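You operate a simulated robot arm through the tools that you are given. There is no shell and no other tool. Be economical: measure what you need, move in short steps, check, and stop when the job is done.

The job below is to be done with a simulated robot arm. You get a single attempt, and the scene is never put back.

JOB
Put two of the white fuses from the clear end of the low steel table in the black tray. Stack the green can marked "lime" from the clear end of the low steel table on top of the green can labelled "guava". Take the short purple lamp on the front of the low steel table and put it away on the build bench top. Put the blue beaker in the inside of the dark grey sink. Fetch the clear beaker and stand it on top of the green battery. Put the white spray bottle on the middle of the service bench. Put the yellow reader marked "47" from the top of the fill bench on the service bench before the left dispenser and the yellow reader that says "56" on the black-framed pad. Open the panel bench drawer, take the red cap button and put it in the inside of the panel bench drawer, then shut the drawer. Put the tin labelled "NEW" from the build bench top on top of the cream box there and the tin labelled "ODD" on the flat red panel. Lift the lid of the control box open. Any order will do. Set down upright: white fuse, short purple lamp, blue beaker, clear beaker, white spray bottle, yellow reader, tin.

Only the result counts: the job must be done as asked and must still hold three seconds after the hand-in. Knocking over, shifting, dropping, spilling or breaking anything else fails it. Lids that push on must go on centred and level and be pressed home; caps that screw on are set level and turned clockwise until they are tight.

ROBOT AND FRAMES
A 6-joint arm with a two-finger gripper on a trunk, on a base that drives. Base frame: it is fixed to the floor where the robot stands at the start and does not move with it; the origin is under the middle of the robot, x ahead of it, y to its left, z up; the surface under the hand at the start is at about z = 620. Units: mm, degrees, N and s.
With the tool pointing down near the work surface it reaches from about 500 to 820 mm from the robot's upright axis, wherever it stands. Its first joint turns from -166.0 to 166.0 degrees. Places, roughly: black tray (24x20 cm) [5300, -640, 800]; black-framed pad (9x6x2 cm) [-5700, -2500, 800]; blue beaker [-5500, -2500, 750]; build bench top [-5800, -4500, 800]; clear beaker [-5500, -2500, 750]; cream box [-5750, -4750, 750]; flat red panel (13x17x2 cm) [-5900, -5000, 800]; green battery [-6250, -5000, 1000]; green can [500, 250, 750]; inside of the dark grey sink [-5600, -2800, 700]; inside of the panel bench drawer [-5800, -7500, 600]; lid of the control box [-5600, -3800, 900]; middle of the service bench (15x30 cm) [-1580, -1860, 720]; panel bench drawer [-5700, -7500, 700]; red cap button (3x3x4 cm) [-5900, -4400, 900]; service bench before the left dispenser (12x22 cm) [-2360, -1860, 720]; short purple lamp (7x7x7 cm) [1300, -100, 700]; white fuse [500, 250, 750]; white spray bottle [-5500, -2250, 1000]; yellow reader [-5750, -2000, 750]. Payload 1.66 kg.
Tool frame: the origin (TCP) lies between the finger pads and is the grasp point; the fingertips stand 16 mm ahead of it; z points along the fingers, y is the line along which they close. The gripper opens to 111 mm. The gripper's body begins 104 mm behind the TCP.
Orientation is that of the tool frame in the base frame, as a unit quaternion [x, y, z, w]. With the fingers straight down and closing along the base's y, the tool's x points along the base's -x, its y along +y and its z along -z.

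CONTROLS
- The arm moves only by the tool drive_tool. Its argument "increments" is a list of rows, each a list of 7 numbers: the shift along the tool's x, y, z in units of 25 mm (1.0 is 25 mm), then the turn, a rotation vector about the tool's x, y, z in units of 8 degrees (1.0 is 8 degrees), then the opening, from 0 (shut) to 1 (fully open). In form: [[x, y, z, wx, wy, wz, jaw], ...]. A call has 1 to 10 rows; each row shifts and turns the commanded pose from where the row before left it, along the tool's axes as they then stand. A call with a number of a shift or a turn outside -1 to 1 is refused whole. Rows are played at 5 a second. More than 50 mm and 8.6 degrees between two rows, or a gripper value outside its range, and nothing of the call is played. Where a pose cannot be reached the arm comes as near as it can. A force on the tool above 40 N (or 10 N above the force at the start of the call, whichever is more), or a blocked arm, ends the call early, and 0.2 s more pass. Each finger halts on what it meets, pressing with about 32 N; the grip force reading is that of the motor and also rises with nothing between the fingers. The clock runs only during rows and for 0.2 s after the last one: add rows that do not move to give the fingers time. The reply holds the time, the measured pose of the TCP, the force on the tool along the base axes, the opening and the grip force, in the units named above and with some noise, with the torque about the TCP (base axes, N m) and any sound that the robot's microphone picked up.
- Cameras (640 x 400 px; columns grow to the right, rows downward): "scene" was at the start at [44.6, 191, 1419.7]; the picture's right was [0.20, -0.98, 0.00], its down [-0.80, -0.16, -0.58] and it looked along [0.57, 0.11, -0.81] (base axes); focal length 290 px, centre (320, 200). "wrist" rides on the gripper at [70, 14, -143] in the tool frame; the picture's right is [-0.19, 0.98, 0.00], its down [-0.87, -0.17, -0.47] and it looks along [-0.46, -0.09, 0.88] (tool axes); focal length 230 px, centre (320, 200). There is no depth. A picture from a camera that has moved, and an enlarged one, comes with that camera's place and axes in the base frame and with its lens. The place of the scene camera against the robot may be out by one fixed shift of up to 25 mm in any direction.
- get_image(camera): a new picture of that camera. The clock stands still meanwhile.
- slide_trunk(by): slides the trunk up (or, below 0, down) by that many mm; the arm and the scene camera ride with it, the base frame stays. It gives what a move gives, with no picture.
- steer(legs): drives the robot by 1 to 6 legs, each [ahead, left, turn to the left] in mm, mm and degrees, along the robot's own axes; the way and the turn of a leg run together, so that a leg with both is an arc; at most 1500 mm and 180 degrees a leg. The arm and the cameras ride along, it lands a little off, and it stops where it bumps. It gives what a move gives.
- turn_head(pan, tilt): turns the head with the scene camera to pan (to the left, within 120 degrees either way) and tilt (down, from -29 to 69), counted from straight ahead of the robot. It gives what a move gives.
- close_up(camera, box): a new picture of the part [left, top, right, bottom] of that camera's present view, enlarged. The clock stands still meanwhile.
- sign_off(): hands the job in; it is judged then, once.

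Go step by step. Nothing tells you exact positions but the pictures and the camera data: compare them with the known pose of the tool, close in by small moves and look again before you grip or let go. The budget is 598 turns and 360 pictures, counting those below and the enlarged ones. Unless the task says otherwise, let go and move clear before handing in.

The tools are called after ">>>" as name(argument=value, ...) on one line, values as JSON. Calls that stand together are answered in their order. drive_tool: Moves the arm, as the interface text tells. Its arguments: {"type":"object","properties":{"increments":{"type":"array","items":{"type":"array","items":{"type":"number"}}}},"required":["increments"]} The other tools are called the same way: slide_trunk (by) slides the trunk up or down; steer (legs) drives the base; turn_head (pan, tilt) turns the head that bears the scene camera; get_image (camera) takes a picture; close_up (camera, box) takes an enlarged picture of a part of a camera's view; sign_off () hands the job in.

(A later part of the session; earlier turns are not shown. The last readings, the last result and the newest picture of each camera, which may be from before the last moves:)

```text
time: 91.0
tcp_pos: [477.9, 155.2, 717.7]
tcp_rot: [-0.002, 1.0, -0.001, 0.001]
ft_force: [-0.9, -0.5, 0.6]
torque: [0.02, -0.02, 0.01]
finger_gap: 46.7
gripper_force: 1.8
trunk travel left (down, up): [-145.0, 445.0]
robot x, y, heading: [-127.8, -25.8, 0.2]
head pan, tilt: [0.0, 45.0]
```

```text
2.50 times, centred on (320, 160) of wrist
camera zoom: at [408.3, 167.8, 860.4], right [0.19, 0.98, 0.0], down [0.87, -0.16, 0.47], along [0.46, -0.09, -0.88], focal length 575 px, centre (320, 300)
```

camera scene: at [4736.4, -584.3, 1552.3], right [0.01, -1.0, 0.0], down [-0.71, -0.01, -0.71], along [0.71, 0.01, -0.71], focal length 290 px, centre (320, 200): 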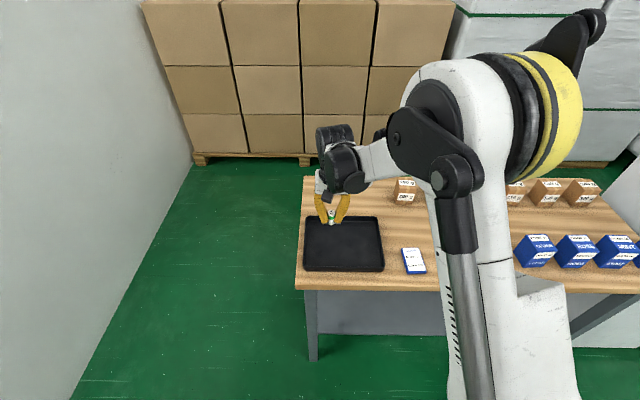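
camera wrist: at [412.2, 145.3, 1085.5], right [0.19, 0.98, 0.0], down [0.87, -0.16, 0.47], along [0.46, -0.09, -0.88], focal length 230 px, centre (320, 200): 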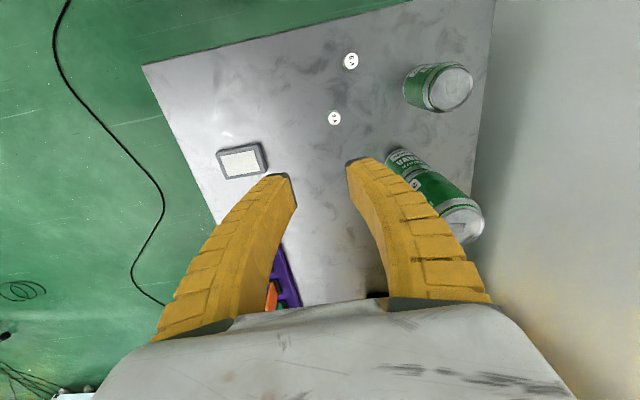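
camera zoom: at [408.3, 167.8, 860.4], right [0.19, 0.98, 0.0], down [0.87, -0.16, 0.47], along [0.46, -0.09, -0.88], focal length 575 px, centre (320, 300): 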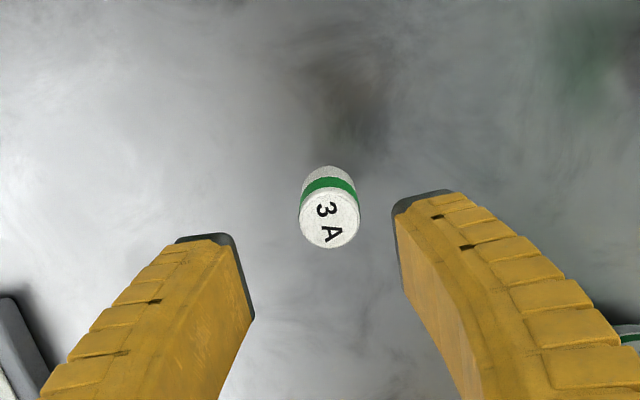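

>>> drive_tool(increments=[[-0.12, 0.05, 0.93, 0, 0, 0, 0.4], [0, 0, 0.93, 0, 0, 0, 0.4], [0, 0, 0.93, 0, 0, 0, 0.4], [0, 0, 0, 0, 0, 0, 0.4], [0, 0, 0, 0, 0, 0, 0.08], [0, 0, 0, 0, 0, 0, 0.08], [0, 0, 0, 0, 0, 0, 0.08]])

>>> close_up(camera="wrist", box=[240, 80, 400, 240])

```text
time: 92.7
tcp_pos: [481.0, 155.0, 648.6]
tcp_rot: [-0.002, 1.0, 0.0, 0.0]
ft_force: [-1.8, 0.4, 4.6]
torque: [0.04, 0.1, -0.04]
finger_gap: 13.6
gripper_force: 31.8
trunk travel left (down, up): [-145.0, 445.0]
robot x, y, heading: [-127.6, -26.8, 0.4]
head pan, tilt: [0.0, 45.0]
```

```text
2.50 times, centred on (320, 160) of wrist
camera zoom: at [412.1, 168.9, 792.1], right [0.19, 0.98, 0.0], down [0.87, -0.16, 0.47], along [0.46, -0.09, -0.88], focal length 575 px, centre (320, 300)
```

zoom: 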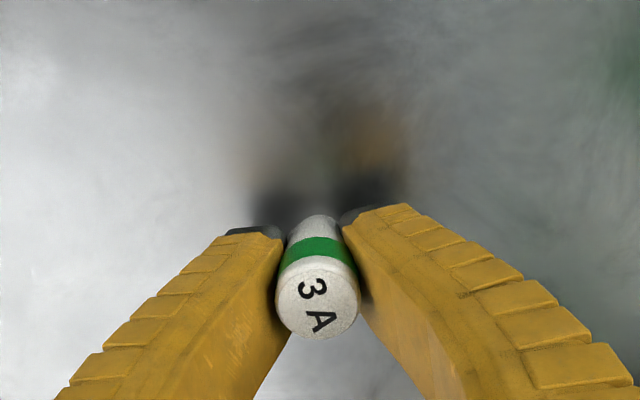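

Gripped. I lift and drive to the tray with it.

>>> drive_tool(increments=[[0, 0, -0.5, 0, 0, 0, 0.08], [0, 0, -1, 0, 0, 0, 0.08], [0, 0, -1, 0, 0, 0, 0.08], [0, 0, -1, 0, 0, 0, 0.08], [0, 0, -1, 0, 0, 0, 0.08], [0, 0, -1, 0, 0, 0, 0.08], [0, 0, -1, 0, 0, 0, 0.08], [0, 0, -1, 0, 0, 0, 0.08], [0, 0, -1, 0, 0, 0, 0.08], [0, 0, -1, 0, 0, 0, 0.08]])

>>> steer(legs=[[0, -735, -0.3], [1500, 0, 0], [1500, 0, 0], [1400, 0, 0]])

>>> close_up(camera="wrist", box=[240, 80, 400, 240])

```text
time: 94.8
tcp_pos: [482.6, 156.1, 885.8]
tcp_rot: [-0.002, 1.0, -0.001, 0.0]
ft_force: [0.6, 0.0, 1.9]
torque: [0.04, 0.02, 0.01]
finger_gap: 10.9
gripper_force: 32.0
trunk travel left (down, up): [-145.0, 445.0]
robot x, y, heading: [-124.6, -28.4, 0.1]
head pan, tilt: [0.0, 45.0]
```

```text
time: 119.5
tcp_pos: [4911.6, -644.8, 885.0]
tcp_rot: [0.013, 1.0, 0.0, 0.0]
ft_force: [0.5, 0.9, 0.1]
torque: [-0.01, -0.01, -0.01]
finger_gap: 10.8
gripper_force: 31.7
trunk travel left (down, up): [-145.0, 445.0]
robot x, y, heading: [4298.5, -808.8, -1.9]
head pan, tilt: [0.0, 45.0]
```

```text
2.50 times, centred on (320, 160) of wrist
camera zoom: at [4841.6, -629.6, 1027.6], right [0.22, 0.98, 0.0], down [0.86, -0.19, 0.47], along [0.46, -0.1, -0.88], focal length 575 px, centre (320, 300)
```

zoom: 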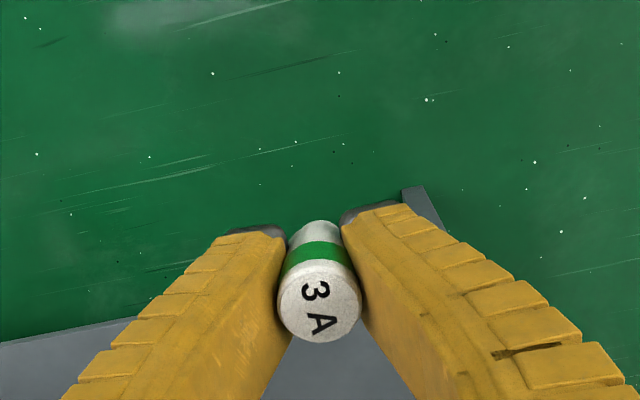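

I close in on the tray, aiming at (5288, −668).

>>> steer(legs=[[376, -32, 1.8]])

>>> get_image(camera="wrist")

```text
time: 121.9
tcp_pos: [5285.3, -660.8, 884.7]
tcp_rot: [-0.004, 1.0, 0.0, 0.0]
ft_force: [0.4, -0.6, -0.3]
torque: [-0.01, 0.02, 0.02]
finger_gap: 10.8
gripper_force: 32.3
trunk travel left (down, up): [-145.0, 445.0]
robot x, y, heading: [4681.1, -849.0, 0.4]
head pan, tilt: [0.0, 45.0]
```

```text
322 pictures are left
camera wrist: at [5215.7, -647.9, 1027.5], right [0.18, 0.98, 0.0], down [0.87, -0.16, 0.47], along [0.46, -0.09, -0.88], focal length 230 px, centre (320, 200)
```

wrist: 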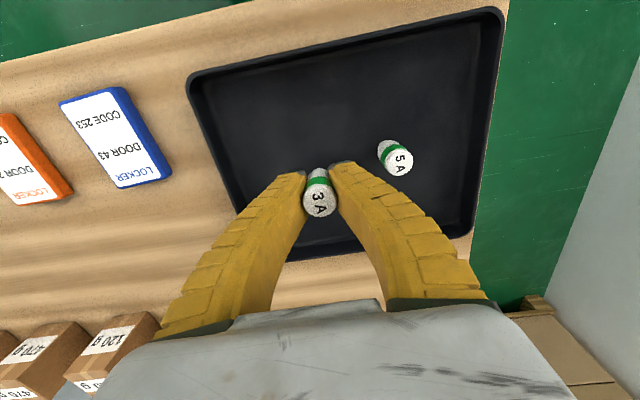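

>>> drive_tool(increments=[[0, -0.3, 0.7, 0, 0, 0, 0.085], [0, 0, 0.7, 0, 0, 0, 0.085], [0, 0, 0.6, 0, 0, 0, 0.085], [0, 0, 0.1, 0, 0, 0, 0.085], [0, 0, 0, 0, 0, 0, 0.085]])

>>> drive_tool(increments=[[0, 0, 0.08, 0, 0, 0, 0.085], [0, 0, 0.08, 0, 0, 0, 0.085], [0, 0, 0, 0, 0, 0, 0.085]])

```text
time: 123.1
tcp_pos: [5286.3, -667.6, 834.5]
tcp_rot: [-0.004, 1.0, 0.0, 0.001]
ft_force: [4.0, 2.6, 19.1]
torque: [0.04, -0.02, -0.01]
finger_gap: 11.1
gripper_force: 32.4
trunk travel left (down, up): [-145.0, 445.0]
robot x, y, heading: [4682.5, -844.2, 0.4]
head pan, tilt: [0.0, 45.0]
```

```text
time: 123.9
tcp_pos: [5284.5, -668.2, 829.3]
tcp_rot: [-0.003, 1.0, 0.0, 0.001]
ft_force: [2.1, 2.7, 24.3]
torque: [0.07, 0.09, 0.02]
finger_gap: 13.5
gripper_force: 32.2
trunk travel left (down, up): [-145.0, 445.0]
robot x, y, heading: [4682.1, -845.6, 0.7]
head pan, tilt: [0.0, 45.0]
```

Contact with the tray floor. I release and rise.

>>> drive_tool(increments=[[0, 0, -0.06, 0, 0, 0, 0.085], [0, 0, 0, 0, 0, 0, 0.15], [0, 0, 0, 0, 0, 0, 0.25], [0, 0, 0, 0, 0, 0, 0.35], [0, 0, -0.5, 0, 0, 0, 0.35], [0, 0, -1, 0, 0, 0, 0.35], [0, 0, -1, 0, 0, 0, 0.35], [0, 0, -1, 0, 0, 0, 0.35], [0, 0, -1, 0, 0, 0, 0.35]])

>>> get_image(camera="wrist")

```text
time: 125.9
tcp_pos: [5285.2, -668.4, 941.6]
tcp_rot: [-0.004, 1.0, 0.0, 0.001]
ft_force: [0.3, 0.0, 0.6]
torque: [0.03, -0.02, 0.02]
finger_gap: 41.2
gripper_force: 1.6
trunk travel left (down, up): [-145.0, 445.0]
robot x, y, heading: [4680.6, -846.1, 0.3]
head pan, tilt: [0.0, 45.0]
```

```text
321 pictures are left
camera wrist: at [5216.3, -655.9, 1084.7], right [0.18, 0.98, 0.0], down [0.87, -0.16, 0.47], along [0.46, -0.09, -0.88], focal length 230 px, centre (320, 200)
```

wrist: 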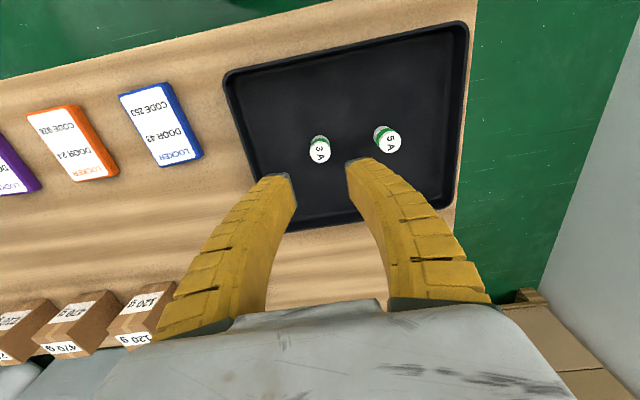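

Both fuses stand in the tray. Now I return to the steel table's right side, facing it, for the purple lamp near (1300, −100).

>>> steer(legs=[[-1500, 40, -0.3], [-1500, 0, 0], [-380, 0, 0], [0, 0, 89.5]])

>>> get_image(camera="scene")

```text
refused: leg 1 is longer than a leg can be; nothing moved
```

```text
320 pictures are left
camera scene: at [4732.3, -668.7, 1552.3], right [0.01, -1.0, 0.0], down [-0.71, 0.0, -0.71], along [0.71, 0.0, -0.71], focal length 290 px, centre (320, 200)
```

scene: 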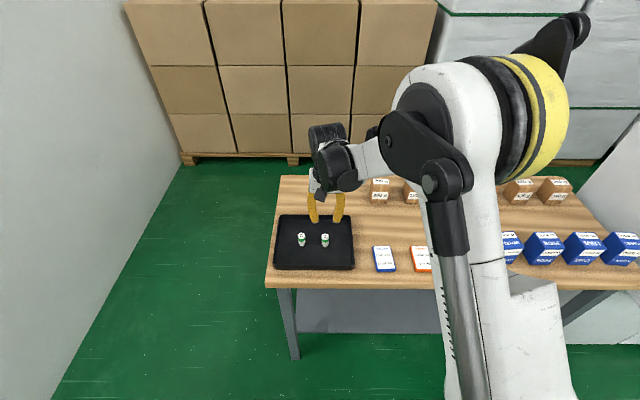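

>>> steer(legs=[[-1400, 60, -0.3], [-1490, 0, 0], [-490, 0, 0], [0, 0, 89.5]])

>>> get_image(camera="scene")

```text
time: 146.2
tcp_pos: [1140.0, -170.0, 941.7]
tcp_rot: [-0.693, 0.721, 0.0, 0.0]
ft_force: [0.6, 0.6, -0.1]
torque: [0.0, -0.03, -0.02]
finger_gap: 41.7
gripper_force: 1.6
trunk travel left (down, up): [-145.0, 445.0]
robot x, y, heading: [1290.1, -785.5, 87.7]
head pan, tilt: [0.0, 45.0]
```

```text
319 pictures are left
camera scene: at [1094.8, -728.8, 1552.2], right [1.0, -0.04, 0.0], down [-0.03, -0.71, -0.71], along [0.03, 0.71, -0.71], focal length 290 px, centre (320, 200)
```

scene: 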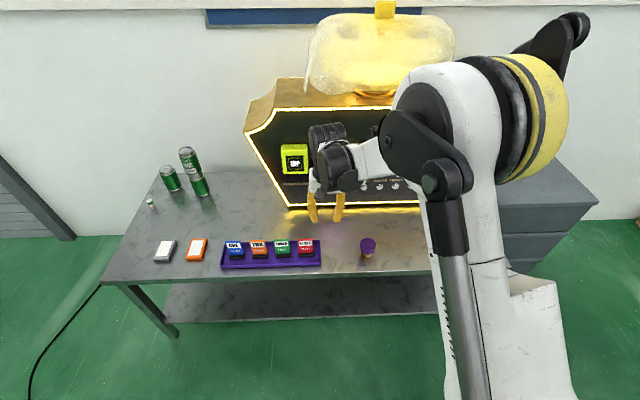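

The lamp (purple top on a small jar) stands at about (1297, −103). I move the hand over it.

>>> drive_tool(increments=[[-0.42, -0.88, 0.4, 0, 0, 0, 0.9], [-0.42, -0.88, 0.4, 0, 0, 0, 0.9], [-0.42, -0.88, 0.4, 0, 0, 0, 0.9], [-0.42, -0.88, 0.4, 0, 0, 0, 0.9], [-0.42, -0.88, 0.4, 0, 0, 0, 0.9], [-0.42, -0.88, 0.4, 0, 0, 0, 0.9], [-0.42, -0.88, 0.4, 0, 0, 0, 0.9]])

>>> get_image(camera="wrist")

>>> close_up(camera="scene", box=[290, 180, 450, 290])

```text
time: 147.8
tcp_pos: [1297.8, -103.3, 871.8]
tcp_rot: [-0.693, 0.721, -0.001, 0.0]
ft_force: [-0.2, 0.9, 0.0]
torque: [0.02, 0.01, -0.01]
finger_gap: 100.5
gripper_force: 0.7
trunk travel left (down, up): [-145.0, 445.0]
robot x, y, heading: [1288.8, -783.1, 87.9]
head pan, tilt: [0.0, 45.0]
```

```text
318 pictures are left
camera wrist: at [1281.5, -172.4, 1015.5], right [-0.97, 0.23, 0.0], down [0.2, 0.86, 0.47], along [0.11, 0.46, -0.88], focal length 230 px, centre (320, 200)
```

wrist: 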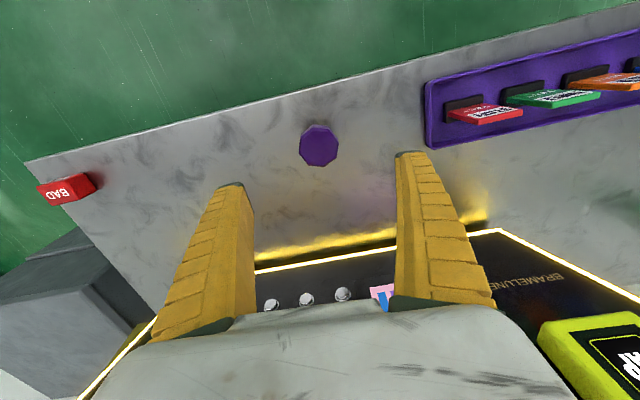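

```text
3.64 times, centred on (370, 235) of scene
camera zoom: at [1095.2, -728.5, 1552.2], right [1.0, -0.04, 0.0], down [-0.03, -0.71, -0.71], along [0.03, 0.71, -0.71], focal length 1055 px, centre (138, 73)
```

zoom: 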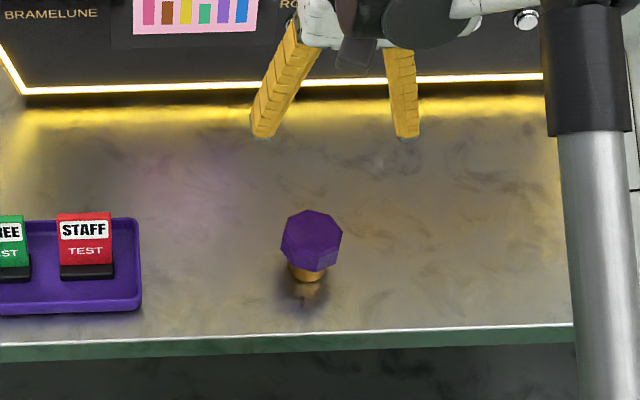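

The shade centre is at about (1303, −89), some 57 mm wide, top near z=690. I adjust and go lower for a check.

>>> drive_tool(increments=[[-0.57, -0.18, 0.8, 0, 0, 0, 0.9], [0, 0, 1, 0, 0, 0, 0.9], [0, 0, 1, 0, 0, 0, 0.9], [0, 0, 1, 0, 0, 0, 0.9], [0, 0, 0.8, 0, 0, 0, 0.9], [0, 0, 0, 0, 0, 0, 0.9]])

>>> get_image(camera="wrist")

>>> close_up(camera="scene", box=[290, 180, 450, 290])

```text
time: 149.2
tcp_pos: [1302.6, -90.2, 756.5]
tcp_rot: [-0.693, 0.721, 0.0, 0.0]
ft_force: [1.1, 1.0, 0.3]
torque: [0.01, 0.01, -0.05]
finger_gap: 100.5
gripper_force: 0.8
trunk travel left (down, up): [-145.0, 445.0]
robot x, y, heading: [1293.2, -783.3, 87.7]
head pan, tilt: [0.0, 45.0]
```

```text
316 pictures are left
camera wrist: at [1285.7, -159.1, 899.9], right [-0.97, 0.23, 0.0], down [0.2, 0.86, 0.47], along [0.11, 0.46, -0.88], focal length 230 px, centre (320, 200)
```

wrist: 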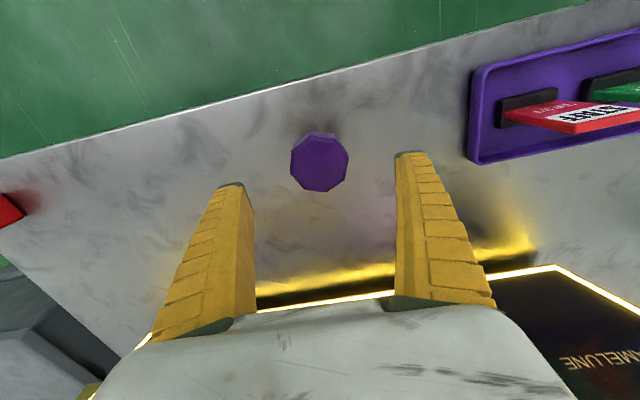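

```text
3.64 times, centred on (370, 235) of scene
camera zoom: at [1094.9, -728.7, 1552.3], right [1.0, -0.04, 0.0], down [-0.03, -0.71, -0.71], along [0.03, 0.71, -0.71], focal length 1055 px, centre (138, 73)
```

zoom: 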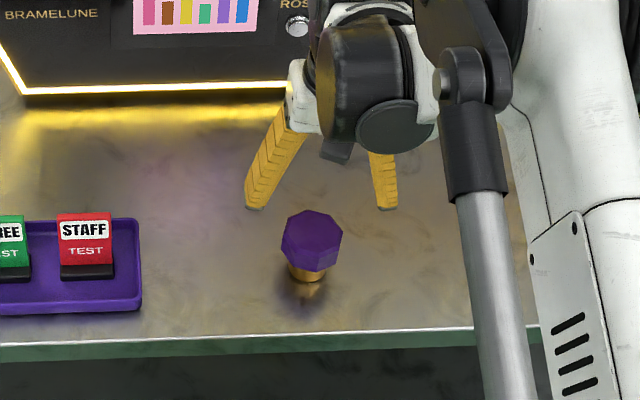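

Top is at z≈688; I aim for (1304, −87), go to z≈672 and close on the shade.

>>> drive_tool(increments=[[-0.12, -0.05, 0.85, 0, 0, 0, 0.9], [0, 0, 0.85, 0, 0, 0, 0.9], [0, 0, 0.85, 0, 0, 0, 0.9], [0, 0, 0.83, 0, 0, 0, 0.9], [0, 0, 0, 0, 0, 0, 0.9], [0, 0, 0, 0, 0, 0, 0], [0, 0, 0, 0, 0, 0, 0], [0, 0, 0, 0, 0, 0, 0]])

>>> get_image(camera="wrist")

>>> close_up(camera="scene", box=[290, 180, 450, 290])

```text
time: 151.0
tcp_pos: [1303.2, -85.8, 672.6]
tcp_rot: [-0.693, 0.721, 0.001, 0.0]
ft_force: [1.0, 0.0, 0.6]
torque: [-0.01, -0.01, 0.02]
finger_gap: 58.8
gripper_force: 31.9
trunk travel left (down, up): [-145.0, 445.0]
robot x, y, heading: [1288.9, -783.0, 87.7]
head pan, tilt: [0.0, 45.0]
```

```text
314 pictures are left
camera wrist: at [1287.5, -155.7, 814.6], right [-0.97, 0.23, 0.0], down [0.2, 0.86, 0.47], along [0.11, 0.46, -0.88], focal length 230 px, centre (320, 200)
```

wrist: 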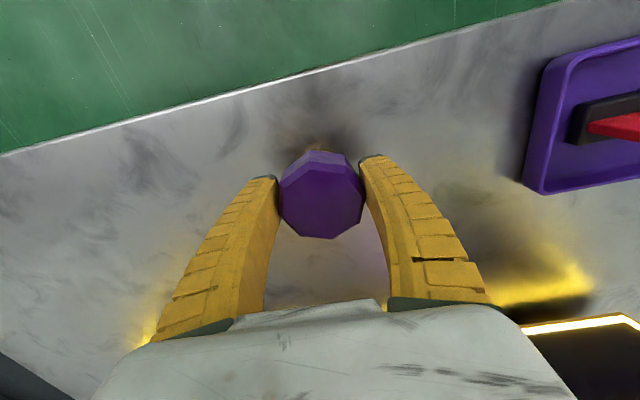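

```text
3.64 times, centred on (370, 235) of scene
camera zoom: at [1094.9, -728.8, 1552.2], right [1.0, -0.04, 0.0], down [-0.03, -0.71, -0.71], along [0.03, 0.71, -0.71], focal length 1055 px, centre (138, 73)
```

zoom: 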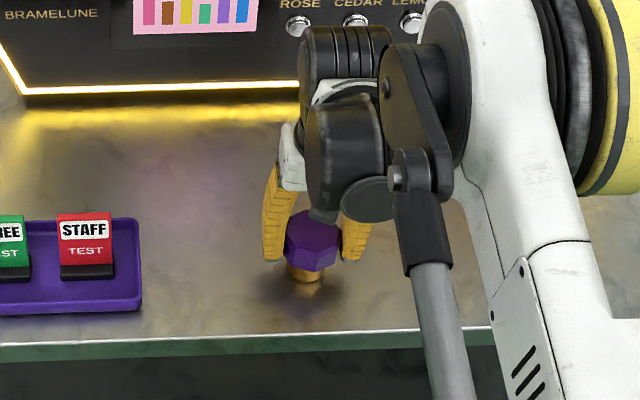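

The lamp is gripped at its shade. I lift it, back off and turn to the west.

>>> drive_tool(increments=[[0, 0, -0.5, 0, 0, 0, 0], [0, 0, -1, 0, 0, 0, 0], [0, 0, -1, 0, 0, 0, 0], [0, 0, -1, 0, 0, 0, 0], [0, 0, -1, 0, 0, 0, 0], [0, 0, -1, 0, 0, 0, 0], [0, 0, -1, 0, 0, 0, 0], [0, 0, -1, 0, 0, 0, 0], [0, 0, -1, 0, 0, 0, 0]])

>>> get_image(camera="wrist")

>>> steer(legs=[[-550, 0, 0], [0, 0, 92], [1000, 0, 0]])

>>> turn_head(pan=0, tilt=12)

>>> get_image(camera="scene")

```text
time: 153.0
tcp_pos: [1303.2, -87.4, 885.3]
tcp_rot: [-0.693, 0.721, 0.0, 0.0]
ft_force: [-0.8, -0.4, -1.2]
torque: [0.01, 0.01, 0.01]
finger_gap: 58.5
gripper_force: 31.7
trunk travel left (down, up): [-145.0, 445.0]
robot x, y, heading: [1291.7, -784.1, 87.7]
head pan, tilt: [0.0, 45.0]
```

```text
312 pictures are left
camera wrist: at [1287.0, -155.7, 1027.6], right [-0.97, 0.23, 0.0], down [0.2, 0.86, 0.47], along [0.11, 0.46, -0.88], focal length 230 px, centre (320, 200)
```

wrist: 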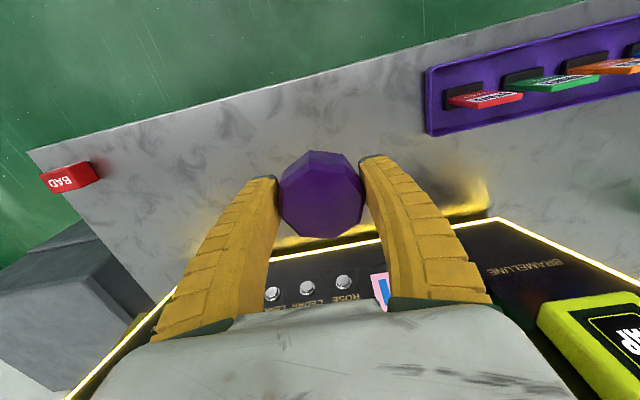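

```text
time: 164.7
tcp_pos: [-415.8, -1266.7, 885.0]
tcp_rot: [1.0, -0.028, 0.001, 0.0]
ft_force: [-0.5, 0.2, -0.8]
torque: [0.01, 0.02, 0.01]
finger_gap: 58.8
gripper_force: 32.2
trunk travel left (down, up): [-145.0, 445.0]
robot x, y, heading: [279.8, -1289.9, 176.8]
head pan, tilt: [0.0, 45.0]
```

```text
time: 165.7
tcp_pos: [-414.9, -1267.1, 884.0]
tcp_rot: [1.0, -0.028, 0.0, 0.001]
ft_force: [-0.2, -0.4, 0.4]
torque: [0.02, 0.01, -0.01]
finger_gap: 58.8
gripper_force: 32.1
trunk travel left (down, up): [-145.0, 445.0]
robot x, y, heading: [282.7, -1294.2, 176.8]
head pan, tilt: [0.0, 12.0]
```

```text
311 pictures are left
camera scene: at [191.2, -1489.9, 1603.9], right [0.06, 1.0, 0.0], down [0.21, -0.01, -0.98], along [-0.98, 0.05, -0.21], focal length 290 px, centre (320, 200)
```

scene: 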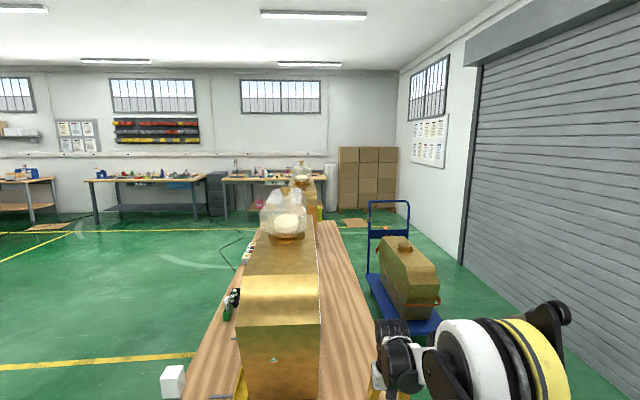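

The way along the bench's north side is narrowed by a cart; the south side looks open. I look left and down before moving that way.

>>> turn_head(pan=60, tilt=22)

>>> get_image(camera="scene")

>>> turn_head(pan=20, tilt=35)

>>> get_image(camera="scene")

```text
time: 167.0
tcp_pos: [-417.5, -1266.0, 884.9]
tcp_rot: [1.0, -0.028, 0.0, 0.001]
ft_force: [-0.3, -0.8, -1.2]
torque: [0.02, -0.01, -0.04]
finger_gap: 59.1
gripper_force: 31.1
trunk travel left (down, up): [-145.0, 445.0]
robot x, y, heading: [284.2, -1289.5, 177.0]
head pan, tilt: [60.0, 22.0]
```

```text
310 pictures are left
camera scene: at [233.4, -1572.8, 1587.7], right [-0.84, 0.55, 0.0], down [0.21, 0.31, -0.93], along [-0.51, -0.78, -0.37], focal length 290 px, centre (320, 200)
```

scene: 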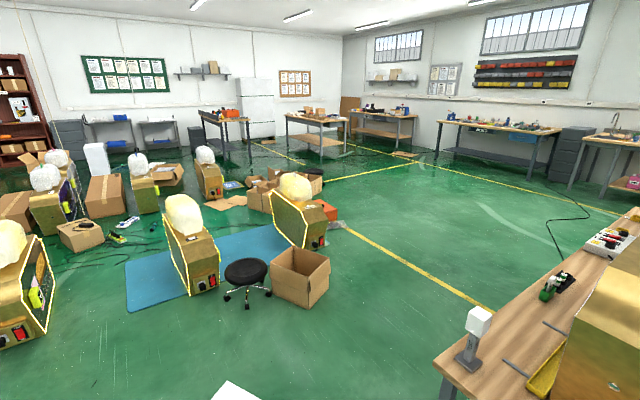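

```text
time: 168.1
tcp_pos: [-415.9, -1265.8, 883.5]
tcp_rot: [1.0, -0.028, 0.0, 0.0]
ft_force: [0.0, 1.4, -1.4]
torque: [-0.05, 0.0, 0.03]
finger_gap: 58.8
gripper_force: 32.0
trunk travel left (down, up): [-145.0, 445.0]
robot x, y, heading: [281.1, -1294.1, 176.8]
head pan, tilt: [20.0, 35.0]
```

```text
309 pictures are left
camera scene: at [200.0, -1520.7, 1567.1], right [-0.29, 0.96, 0.0], down [0.55, 0.17, -0.82], along [-0.78, -0.24, -0.57], focal length 290 px, centre (320, 200)
```

scene: 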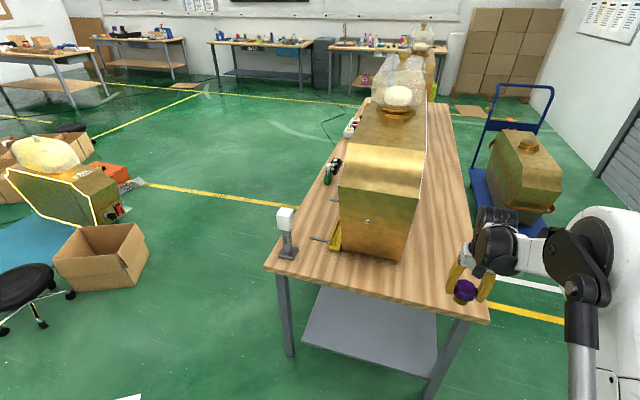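

The corridor south of the service bench at y≈−2500 is free. I back up, sidestep, and drive west.

>>> steer(legs=[[-250, 0, 3], [0, 1200, 0], [1500, 0, 0], [1500, 0, 0], [1300, 0, 0]])

>>> turn_head(pan=0, tilt=15)

>>> get_image(camera="scene")

>>> turn_head(pan=55, tilt=15)

>>> get_image(camera="scene")

```text
time: 195.9
tcp_pos: [-4516.3, -2455.1, 884.3]
tcp_rot: [1.0, -0.006, 0.0, -0.001]
ft_force: [0.0, 0.3, -1.6]
torque: [-0.03, 0.01, -0.02]
finger_gap: 58.5
gripper_force: 31.6
trunk travel left (down, up): [-145.0, 445.0]
robot x, y, heading: [-3815.6, -2449.1, 179.1]
head pan, tilt: [20.0, 35.0]
```

```text
time: 196.7
tcp_pos: [-4516.5, -2454.9, 884.2]
tcp_rot: [1.0, -0.007, 0.0, 0.0]
ft_force: [-0.2, -0.2, -0.9]
torque: [-0.02, 0.0, -0.02]
finger_gap: 58.7
gripper_force: 31.5
trunk travel left (down, up): [-145.0, 445.0]
robot x, y, heading: [-3813.6, -2448.7, 179.3]
head pan, tilt: [0.0, 15.0]
```

```text
308 pictures are left
camera scene: at [-3901.0, -2652.6, 1599.0], right [0.01, 1.0, 0.0], down [0.26, 0.0, -0.97], along [-0.97, 0.01, -0.26], focal length 290 px, centre (320, 200)
```

scene: 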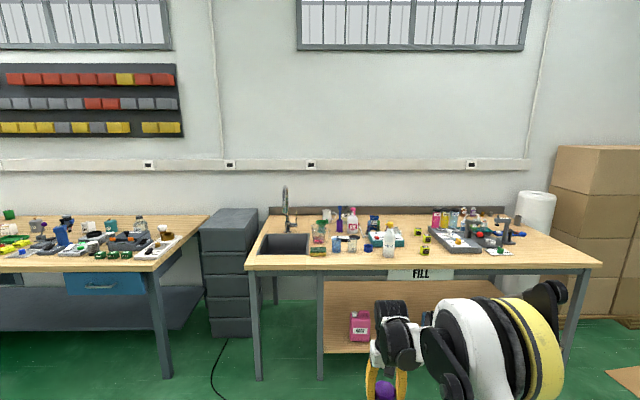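

```text
time: 198.0
tcp_pos: [-4517.2, -2456.0, 885.1]
tcp_rot: [1.0, -0.007, 0.0, 0.0]
ft_force: [0.1, 0.0, -0.7]
torque: [0.01, 0.03, -0.02]
finger_gap: 58.3
gripper_force: 32.2
trunk travel left (down, up): [-145.0, 445.0]
robot x, y, heading: [-3820.3, -2451.2, 179.3]
head pan, tilt: [55.0, 15.0]
```

```text
307 pictures are left
camera scene: at [-3862.3, -2729.5, 1599.0], right [-0.81, 0.59, 0.0], down [0.15, 0.21, -0.97], along [-0.57, -0.78, -0.26], focal length 290 px, centre (320, 200)
```

scene: 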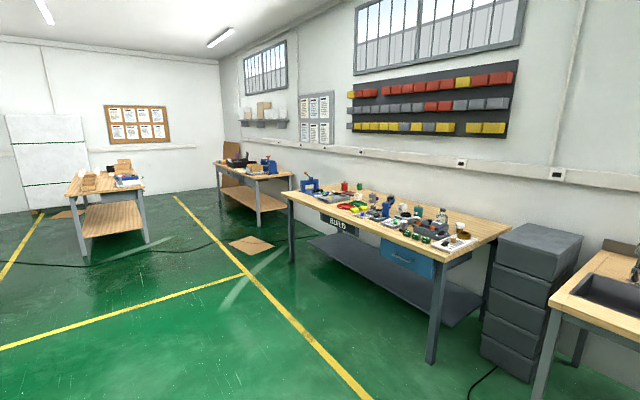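

Now I see the fill bench ahead, the build bench left of it and the panel bench beyond. I take enlarged views of the build bench.

>>> close_up(camera="scene", box=[280, 160, 520, 290])

>>> steer(legs=[[0, 1400, 0.7], [0, 350, 0]])

>>> turn_head(pan=0, tilt=22)

>>> get_image(camera="scene")

```text
2.67 times, centred on (400, 225) of scene
camera zoom: at [-3862.3, -2729.5, 1599.0], right [-0.81, 0.59, 0.0], down [0.15, 0.21, -0.97], along [-0.57, -0.78, -0.26], focal length 774 px, centre (107, 133)
```

zoom: 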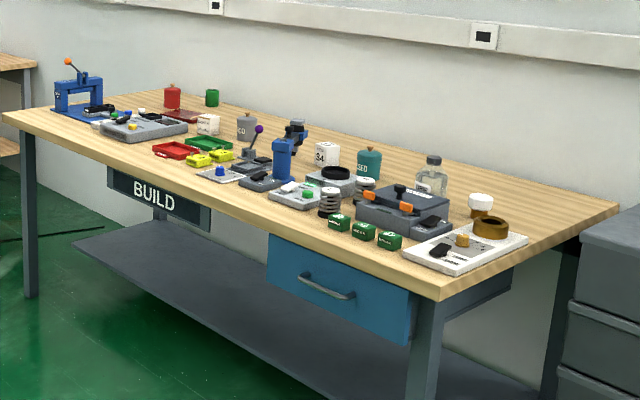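

```text
time: 206.8
tcp_pos: [-4527.9, -4211.4, 883.8]
tcp_rot: [1.0, 0.001, -0.001, 0.001]
ft_force: [0.0, -0.2, -1.5]
torque: [0.0, -0.01, -0.01]
finger_gap: 58.8
gripper_force: 31.6
trunk travel left (down, up): [-145.0, 445.0]
robot x, y, heading: [-3828.9, -4194.1, -179.9]
head pan, tilt: [55.0, 15.0]
```

```text
time: 208.1
tcp_pos: [-4526.9, -4211.0, 885.0]
tcp_rot: [1.0, 0.001, 0.0, 0.0]
ft_force: [-0.1, 0.2, -1.1]
torque: [0.03, -0.04, -0.01]
finger_gap: 58.6
gripper_force: 32.1
trunk travel left (down, up): [-145.0, 445.0]
robot x, y, heading: [-3825.0, -4196.6, -180.1]
head pan, tilt: [0.0, 22.0]
```

```text
305 pictures are left
camera scene: at [-3907.8, -4398.1, 1587.7], right [0.0, 1.0, 0.0], down [0.37, 0.0, -0.93], along [-0.93, 0.0, -0.37], focal length 290 px, centre (320, 200)
```

scene: 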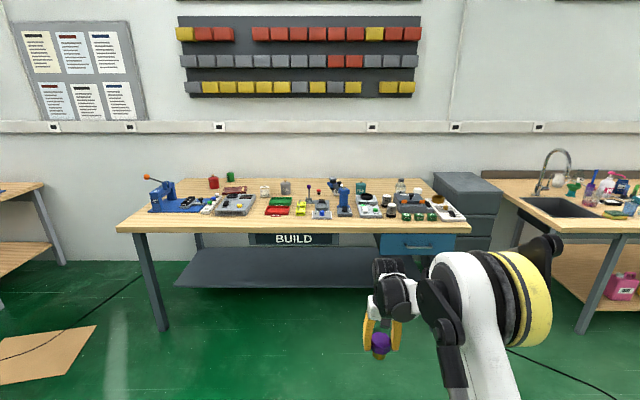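

>>> close_up(camera="scene", box=[140, 160, 310, 240])

>>> close_up(camera="scene", box=[300, 160, 470, 240])

```text
3.76 times, centred on (225, 200) of scene
camera zoom: at [-3907.8, -4398.1, 1587.7], right [0.0, 1.0, 0.0], down [0.37, 0.0, -0.93], along [-0.93, 0.0, -0.37], focal length 1092 px, centre (678, 200)
```

zoom: 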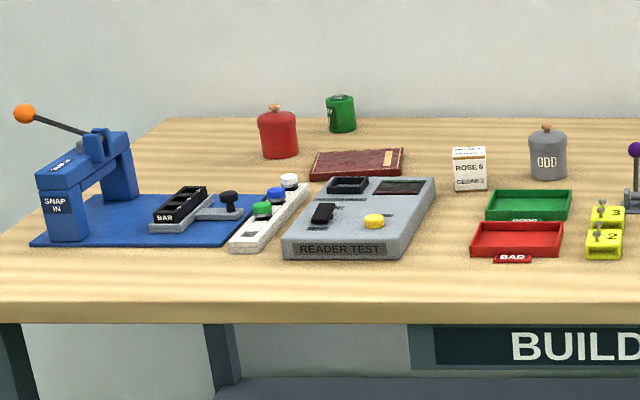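

```text
3.76 times, centred on (385, 200) of scene
camera zoom: at [-3907.8, -4398.1, 1587.7], right [0.0, 1.0, 0.0], down [0.37, 0.0, -0.93], along [-0.93, 0.0, -0.37], focal length 1092 px, centre (75, 200)
```

zoom: 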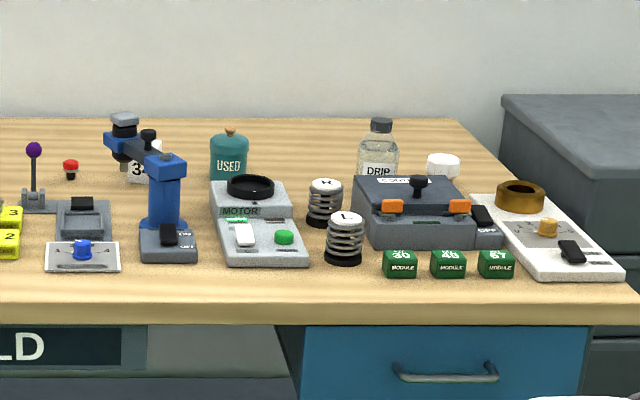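

I see ODD (grey), USED (teal) and a red tin, the cream "ROSE 6" box, the dark-red panel, red button, control box and the green battery at the back left. I put the lamp on the free front strip of the build bench near (−5545, −4700).

>>> steer(legs=[[900, 490, 0]])

>>> turn_head(pan=0, tilt=40)

>>> get_image(camera="scene")

>>> get_image(camera="wrist")

```text
time: 213.4
tcp_pos: [-5437.9, -4725.5, 884.6]
tcp_rot: [1.0, 0.011, 0.0, 0.0]
ft_force: [0.7, 0.7, -2.0]
torque: [0.0, 0.0, -0.02]
finger_gap: 58.0
gripper_force: 31.7
trunk travel left (down, up): [-145.0, 445.0]
robot x, y, heading: [-4736.6, -4694.2, -178.6]
head pan, tilt: [0.0, 22.0]
```

```text
time: 214.2
tcp_pos: [-5438.0, -4723.6, 885.7]
tcp_rot: [1.0, 0.011, 0.001, 0.001]
ft_force: [-0.4, 0.7, -0.6]
torque: [-0.01, 0.05, 0.01]
finger_gap: 58.1
gripper_force: 32.2
trunk travel left (down, up): [-145.0, 445.0]
robot x, y, heading: [-4737.2, -4695.8, -178.9]
head pan, tilt: [0.0, 40.0]
```

```text
302 pictures are left
camera scene: at [-4807.7, -4900.4, 1559.6], right [-0.02, 1.0, 0.0], down [0.64, 0.01, -0.77], along [-0.77, -0.02, -0.64], focal length 290 px, centre (320, 200)
```

scene: 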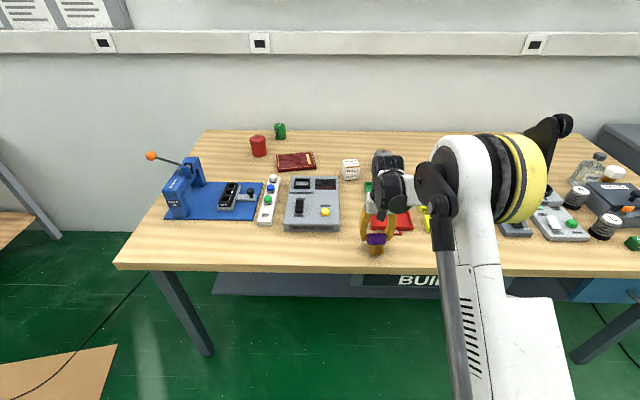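

```text
301 pictures are left
camera wrist: at [-5367.5, -4736.5, 1027.2], right [-0.17, -0.99, 0.0], down [-0.87, 0.15, 0.47], along [-0.47, 0.08, -0.88], focal length 230 px, centre (320, 200)
```

wrist: 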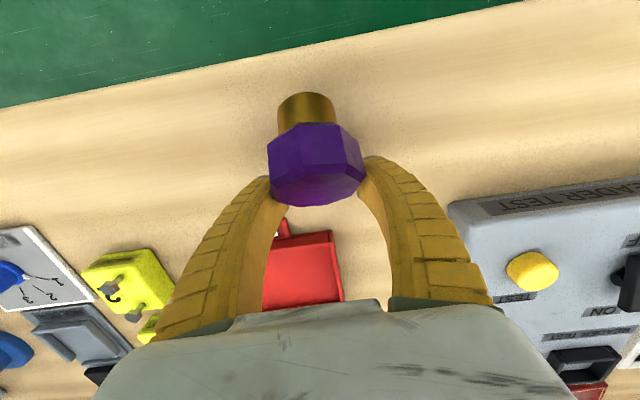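

The lamp has swung in the grip, its base toward the robot. I look closely to judge the tilt.

>>> close_up(camera="scene", box=[340, 190, 420, 270])

>>> close_up(camera="wrist", box=[220, 70, 420, 230])

```text
5.00 times, centred on (380, 230) of scene
camera zoom: at [-4807.7, -4900.4, 1559.6], right [-0.02, 1.0, 0.0], down [0.64, 0.01, -0.77], along [-0.77, -0.02, -0.64], focal length 1450 px, centre (20, 50)
```

zoom: 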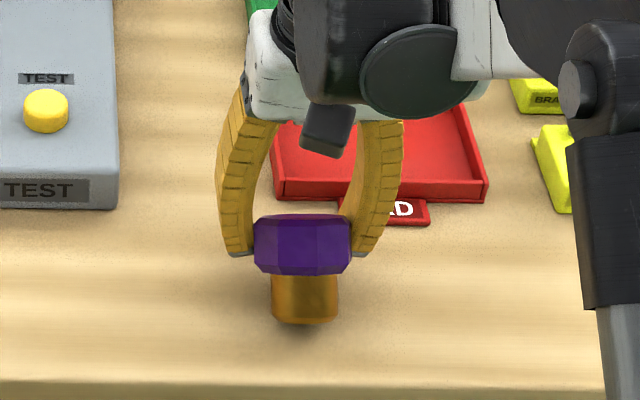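

```text
2.50 times, centred on (320, 150) of wrist
camera zoom: at [-5367.5, -4736.5, 1027.2], right [-0.17, -0.99, 0.0], down [-0.87, 0.15, 0.47], along [-0.47, 0.08, -0.88], focal length 575 px, centre (320, 325)
```

zoom: 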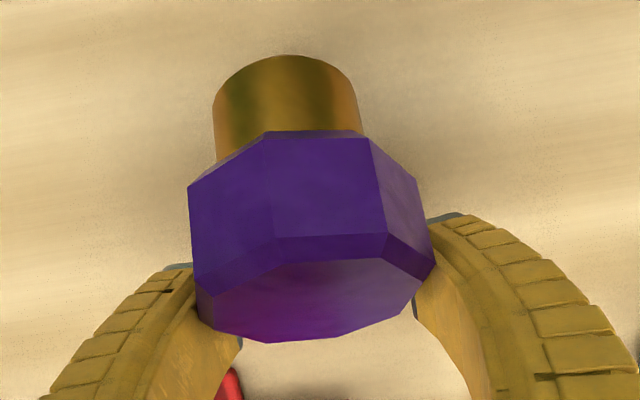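

The lamp is tilted about 37°. I drive 105 mm closer, then tilt the tool by the same angle so the lamp hangs upright.

>>> steer(legs=[[105, 0, -1.3]])

>>> drive_tool(increments=[[0, 0, 0, 0, -0.92, 0, 0], [0, 0, 0, 0, -0.92, 0, 0], [0, 0, 0, 0, -0.92, 0, 0], [0, 0, 0, 0, -0.92, 0, 0], [0, 0, 0, 0, -0.92, 0, 0], [0, 0, 0, 0, 0, 0, 0]])

>>> close_up(camera="wrist", box=[220, 70, 420, 230])

>>> close_up(camera="scene", box=[340, 170, 440, 270])

```text
time: 215.4
tcp_pos: [-5544.4, -4709.4, 883.8]
tcp_rot: [1.0, -0.001, 0.0, 0.0]
ft_force: [-0.8, -0.7, -0.8]
torque: [-0.01, -0.02, 0.01]
finger_gap: 0.0
gripper_force: 28.6
trunk travel left (down, up): [-145.0, 445.0]
robot x, y, heading: [-4844.7, -4696.0, 179.8]
head pan, tilt: [0.0, 40.0]
```

```text
time: 216.8
tcp_pos: [-5543.7, -4709.7, 884.3]
tcp_rot: [0.949, -0.001, -0.317, -0.001]
ft_force: [0.1, -0.4, -0.2]
torque: [-0.01, 0.01, 0.0]
finger_gap: 0.4
gripper_force: 29.1
trunk travel left (down, up): [-145.0, 445.0]
robot x, y, heading: [-4849.2, -4698.5, 179.9]
head pan, tilt: [0.0, 40.0]
```

```text
2.50 times, centred on (320, 150) of wrist
camera zoom: at [-5401.2, -4723.3, 956.7], right [-0.15, -0.98, 0.11], down [-0.41, 0.17, 0.9], along [-0.9, 0.09, -0.43], focal length 575 px, centre (320, 325)
```

zoom: 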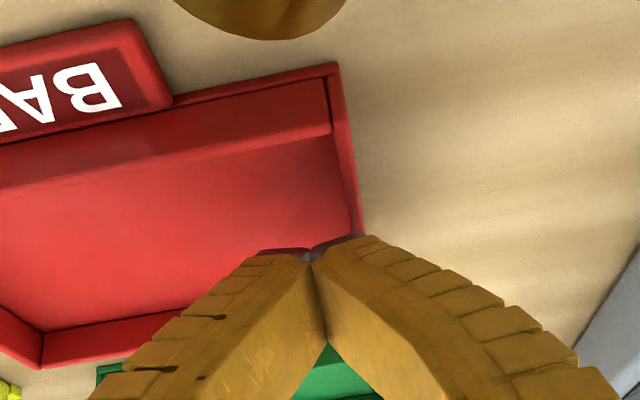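

```text
4.00 times, centred on (390, 220) of scene
camera zoom: at [-4916.5, -4899.9, 1559.5], right [0.0, 1.0, 0.0], down [0.64, 0.0, -0.77], along [-0.77, 0.0, -0.64], focal length 1160 px, centre (40, 120)
```

zoom: 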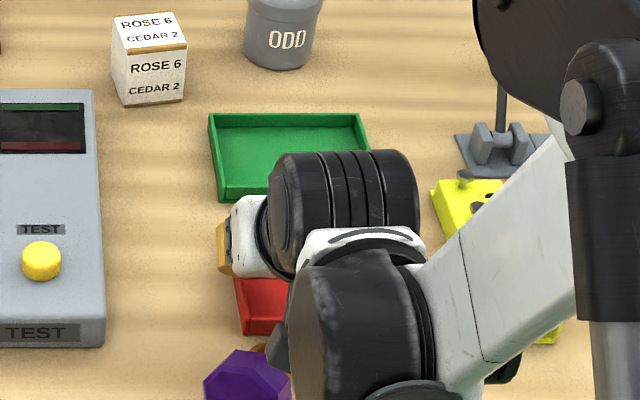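

The lamp came out of the grip. I level the tool again and see where and how it landed.

>>> drive_tool(increments=[[0, 0, -1, 0, 0.92, 0, 0.2], [0, 0, -1, 0, 0.92, 0, 0.5], [0, 0, -1, 0, 0.92, 0, 0.9], [0, 0, -1, 0, 0.92, 0, 0.9], [0, 0, -0.5, 0, 0.92, 0, 0.9], [0, 0, 0, 0, 0, 0, 0.9]])

>>> get_image(camera="wrist")

>>> get_image(camera="scene")

```text
time: 218.2
tcp_pos: [-5498.7, -4709.6, 986.6]
tcp_rot: [1.0, -0.001, 0.0, 0.0]
ft_force: [-0.3, 0.5, -0.4]
torque: [0.04, 0.01, 0.0]
finger_gap: 100.6
gripper_force: 0.5
trunk travel left (down, up): [-145.0, 445.0]
robot x, y, heading: [-4845.7, -4693.1, 180.0]
head pan, tilt: [0.0, 40.0]
```

```text
296 pictures are left
camera wrist: at [-5428.3, -4723.6, 1128.9], right [-0.19, -0.98, 0.0], down [-0.87, 0.17, 0.47], along [-0.46, 0.09, -0.88], focal length 230 px, centre (320, 200)
```

wrist: 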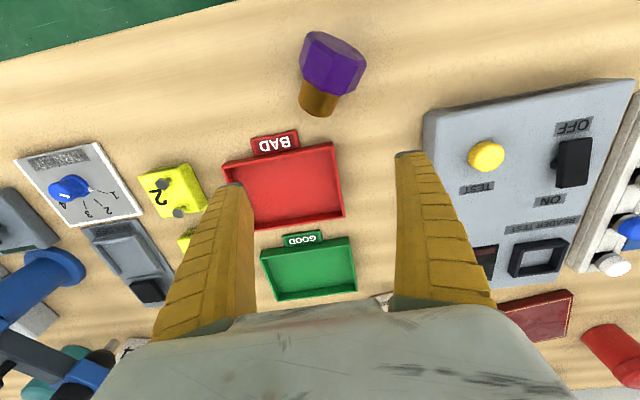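

```text
295 pictures are left
camera scene: at [-4916.5, -4899.9, 1559.5], right [0.0, 1.0, 0.0], down [0.64, 0.0, -0.77], along [-0.77, 0.0, -0.64], focal length 290 px, centre (320, 200)
```

scene: 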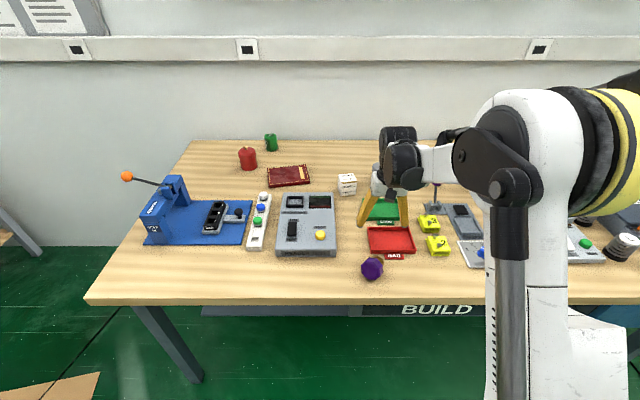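

The lamp lies on its side near (−5426, −4734), base pointing away from me. I look closely to regrip it and stand it up.

>>> drive_tool(increments=[[1, 0.3, 1, 0, 0, 0, 0.9], [1, 0.3, 1, 0, 0, 0, 0.9], [0.9, 0.3, 1, 0, 0, 0, 0.9], [0, 0, 0, 0, 0, 0, 0.9]])

>>> close_up(camera="wrist", box=[220, 30, 420, 190])

```text
time: 219.2
tcp_pos: [-5425.4, -4731.4, 909.5]
tcp_rot: [1.0, -0.001, 0.001, 0.0]
ft_force: [-0.1, 0.4, 0.5]
torque: [0.0, 0.02, -0.01]
finger_gap: 100.7
gripper_force: 0.9
trunk travel left (down, up): [-145.0, 445.0]
robot x, y, heading: [-4845.3, -4696.5, 180.0]
head pan, tilt: [0.0, 40.0]
```

```text
2.50 times, centred on (320, 110) of wrist
camera zoom: at [-5355.7, -4745.7, 1052.2], right [-0.19, -0.98, 0.0], down [-0.86, 0.17, 0.47], along [-0.46, 0.09, -0.88], focal length 575 px, centre (320, 425)
```

zoom: 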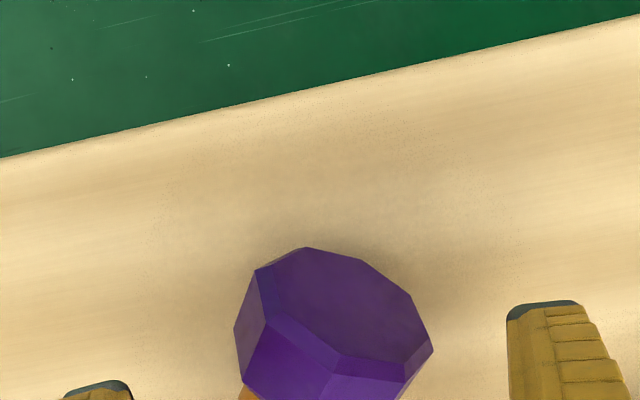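

>>> close_up(camera="wrist", box=[240, 110, 400, 240])

>>> close_up(camera="scene", box=[330, 230, 430, 310])

```text
3.08 times, centred on (320, 175) of wrist
camera zoom: at [-5355.7, -4745.7, 1052.2], right [-0.19, -0.98, 0.0], down [-0.86, 0.17, 0.47], along [-0.46, 0.09, -0.88], focal length 708 px, centre (320, 277)
```

zoom: 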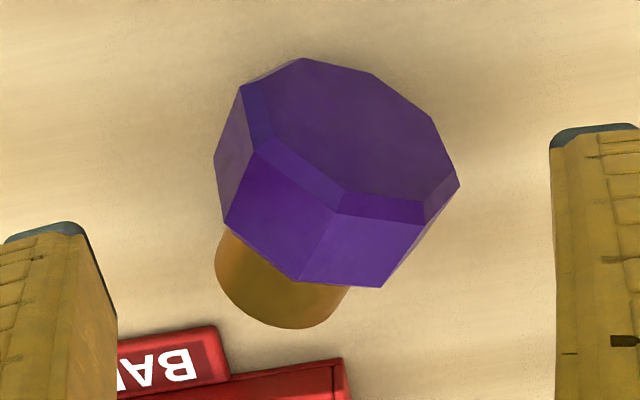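

```text
5.00 times, centred on (380, 270) of scene
camera zoom: at [-4916.5, -4899.9, 1559.5], right [0.0, 1.0, 0.0], down [0.64, 0.0, -0.77], along [-0.77, 0.0, -0.64], focal length 1450 px, centre (20, -150)
```

zoom: 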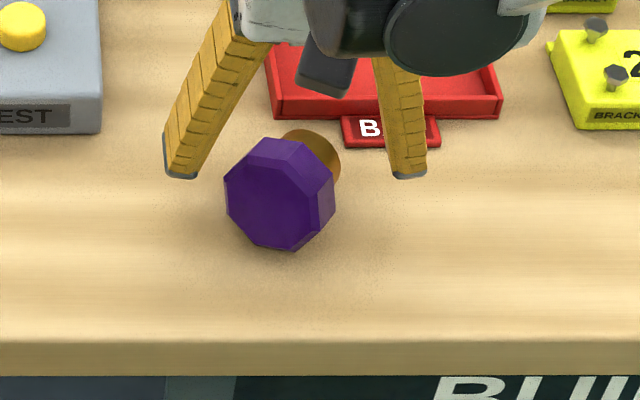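

The bench top is in fact at z≈860, so the lamp's foot had bumped it. I raise, yaw the hand 32° to match the lamp's axis and lean the fingers outward, then check.

>>> drive_tool(increments=[[0.4, 0.2, -1, 0, 0, 0, 0.9], [0, 0, -1, 0, 0, 0, 0.9], [0, 0, -0.5, 0, 0, 1, 0.9], [0, 0, 0, 0, 0, 1, 0.9], [0, 0, 0, 0, 0, 1, 0.9], [0, 0, 0, 0, 0, 1, 0.9], [0, 0, 0, 0, 0, 0, 0.9]])

>>> get_image(camera="wrist")

>>> close_up(camera="scene", box=[330, 230, 430, 310])

```text
time: 220.8
tcp_pos: [-5415.0, -4737.5, 973.0]
tcp_rot: [0.961, -0.277, 0.0, 0.0]
ft_force: [0.2, 0.0, -0.3]
torque: [-0.02, 0.0, -0.01]
finger_gap: 100.6
gripper_force: 0.0
trunk travel left (down, up): [-145.0, 445.0]
robot x, y, heading: [-4844.4, -4698.8, 180.1]
head pan, tilt: [0.0, 40.0]
```

```text
291 pictures are left
camera wrist: at [-5363.4, -4785.9, 1115.9], right [-0.68, -0.73, 0.0], down [-0.64, 0.6, 0.47], along [-0.34, 0.32, -0.88], focal length 230 px, centre (320, 200)
```

wrist: 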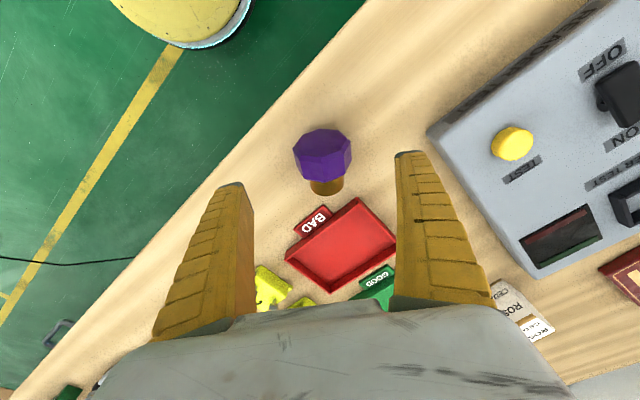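

```text
5.00 times, centred on (380, 270) of scene
camera zoom: at [-4916.6, -4899.9, 1559.5], right [0.0, 1.0, 0.0], down [0.64, 0.0, -0.77], along [-0.77, 0.0, -0.64], focal length 1450 px, centre (20, -150)
```

zoom: 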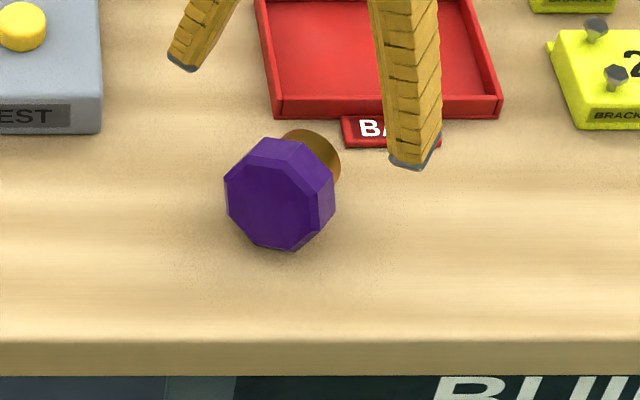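

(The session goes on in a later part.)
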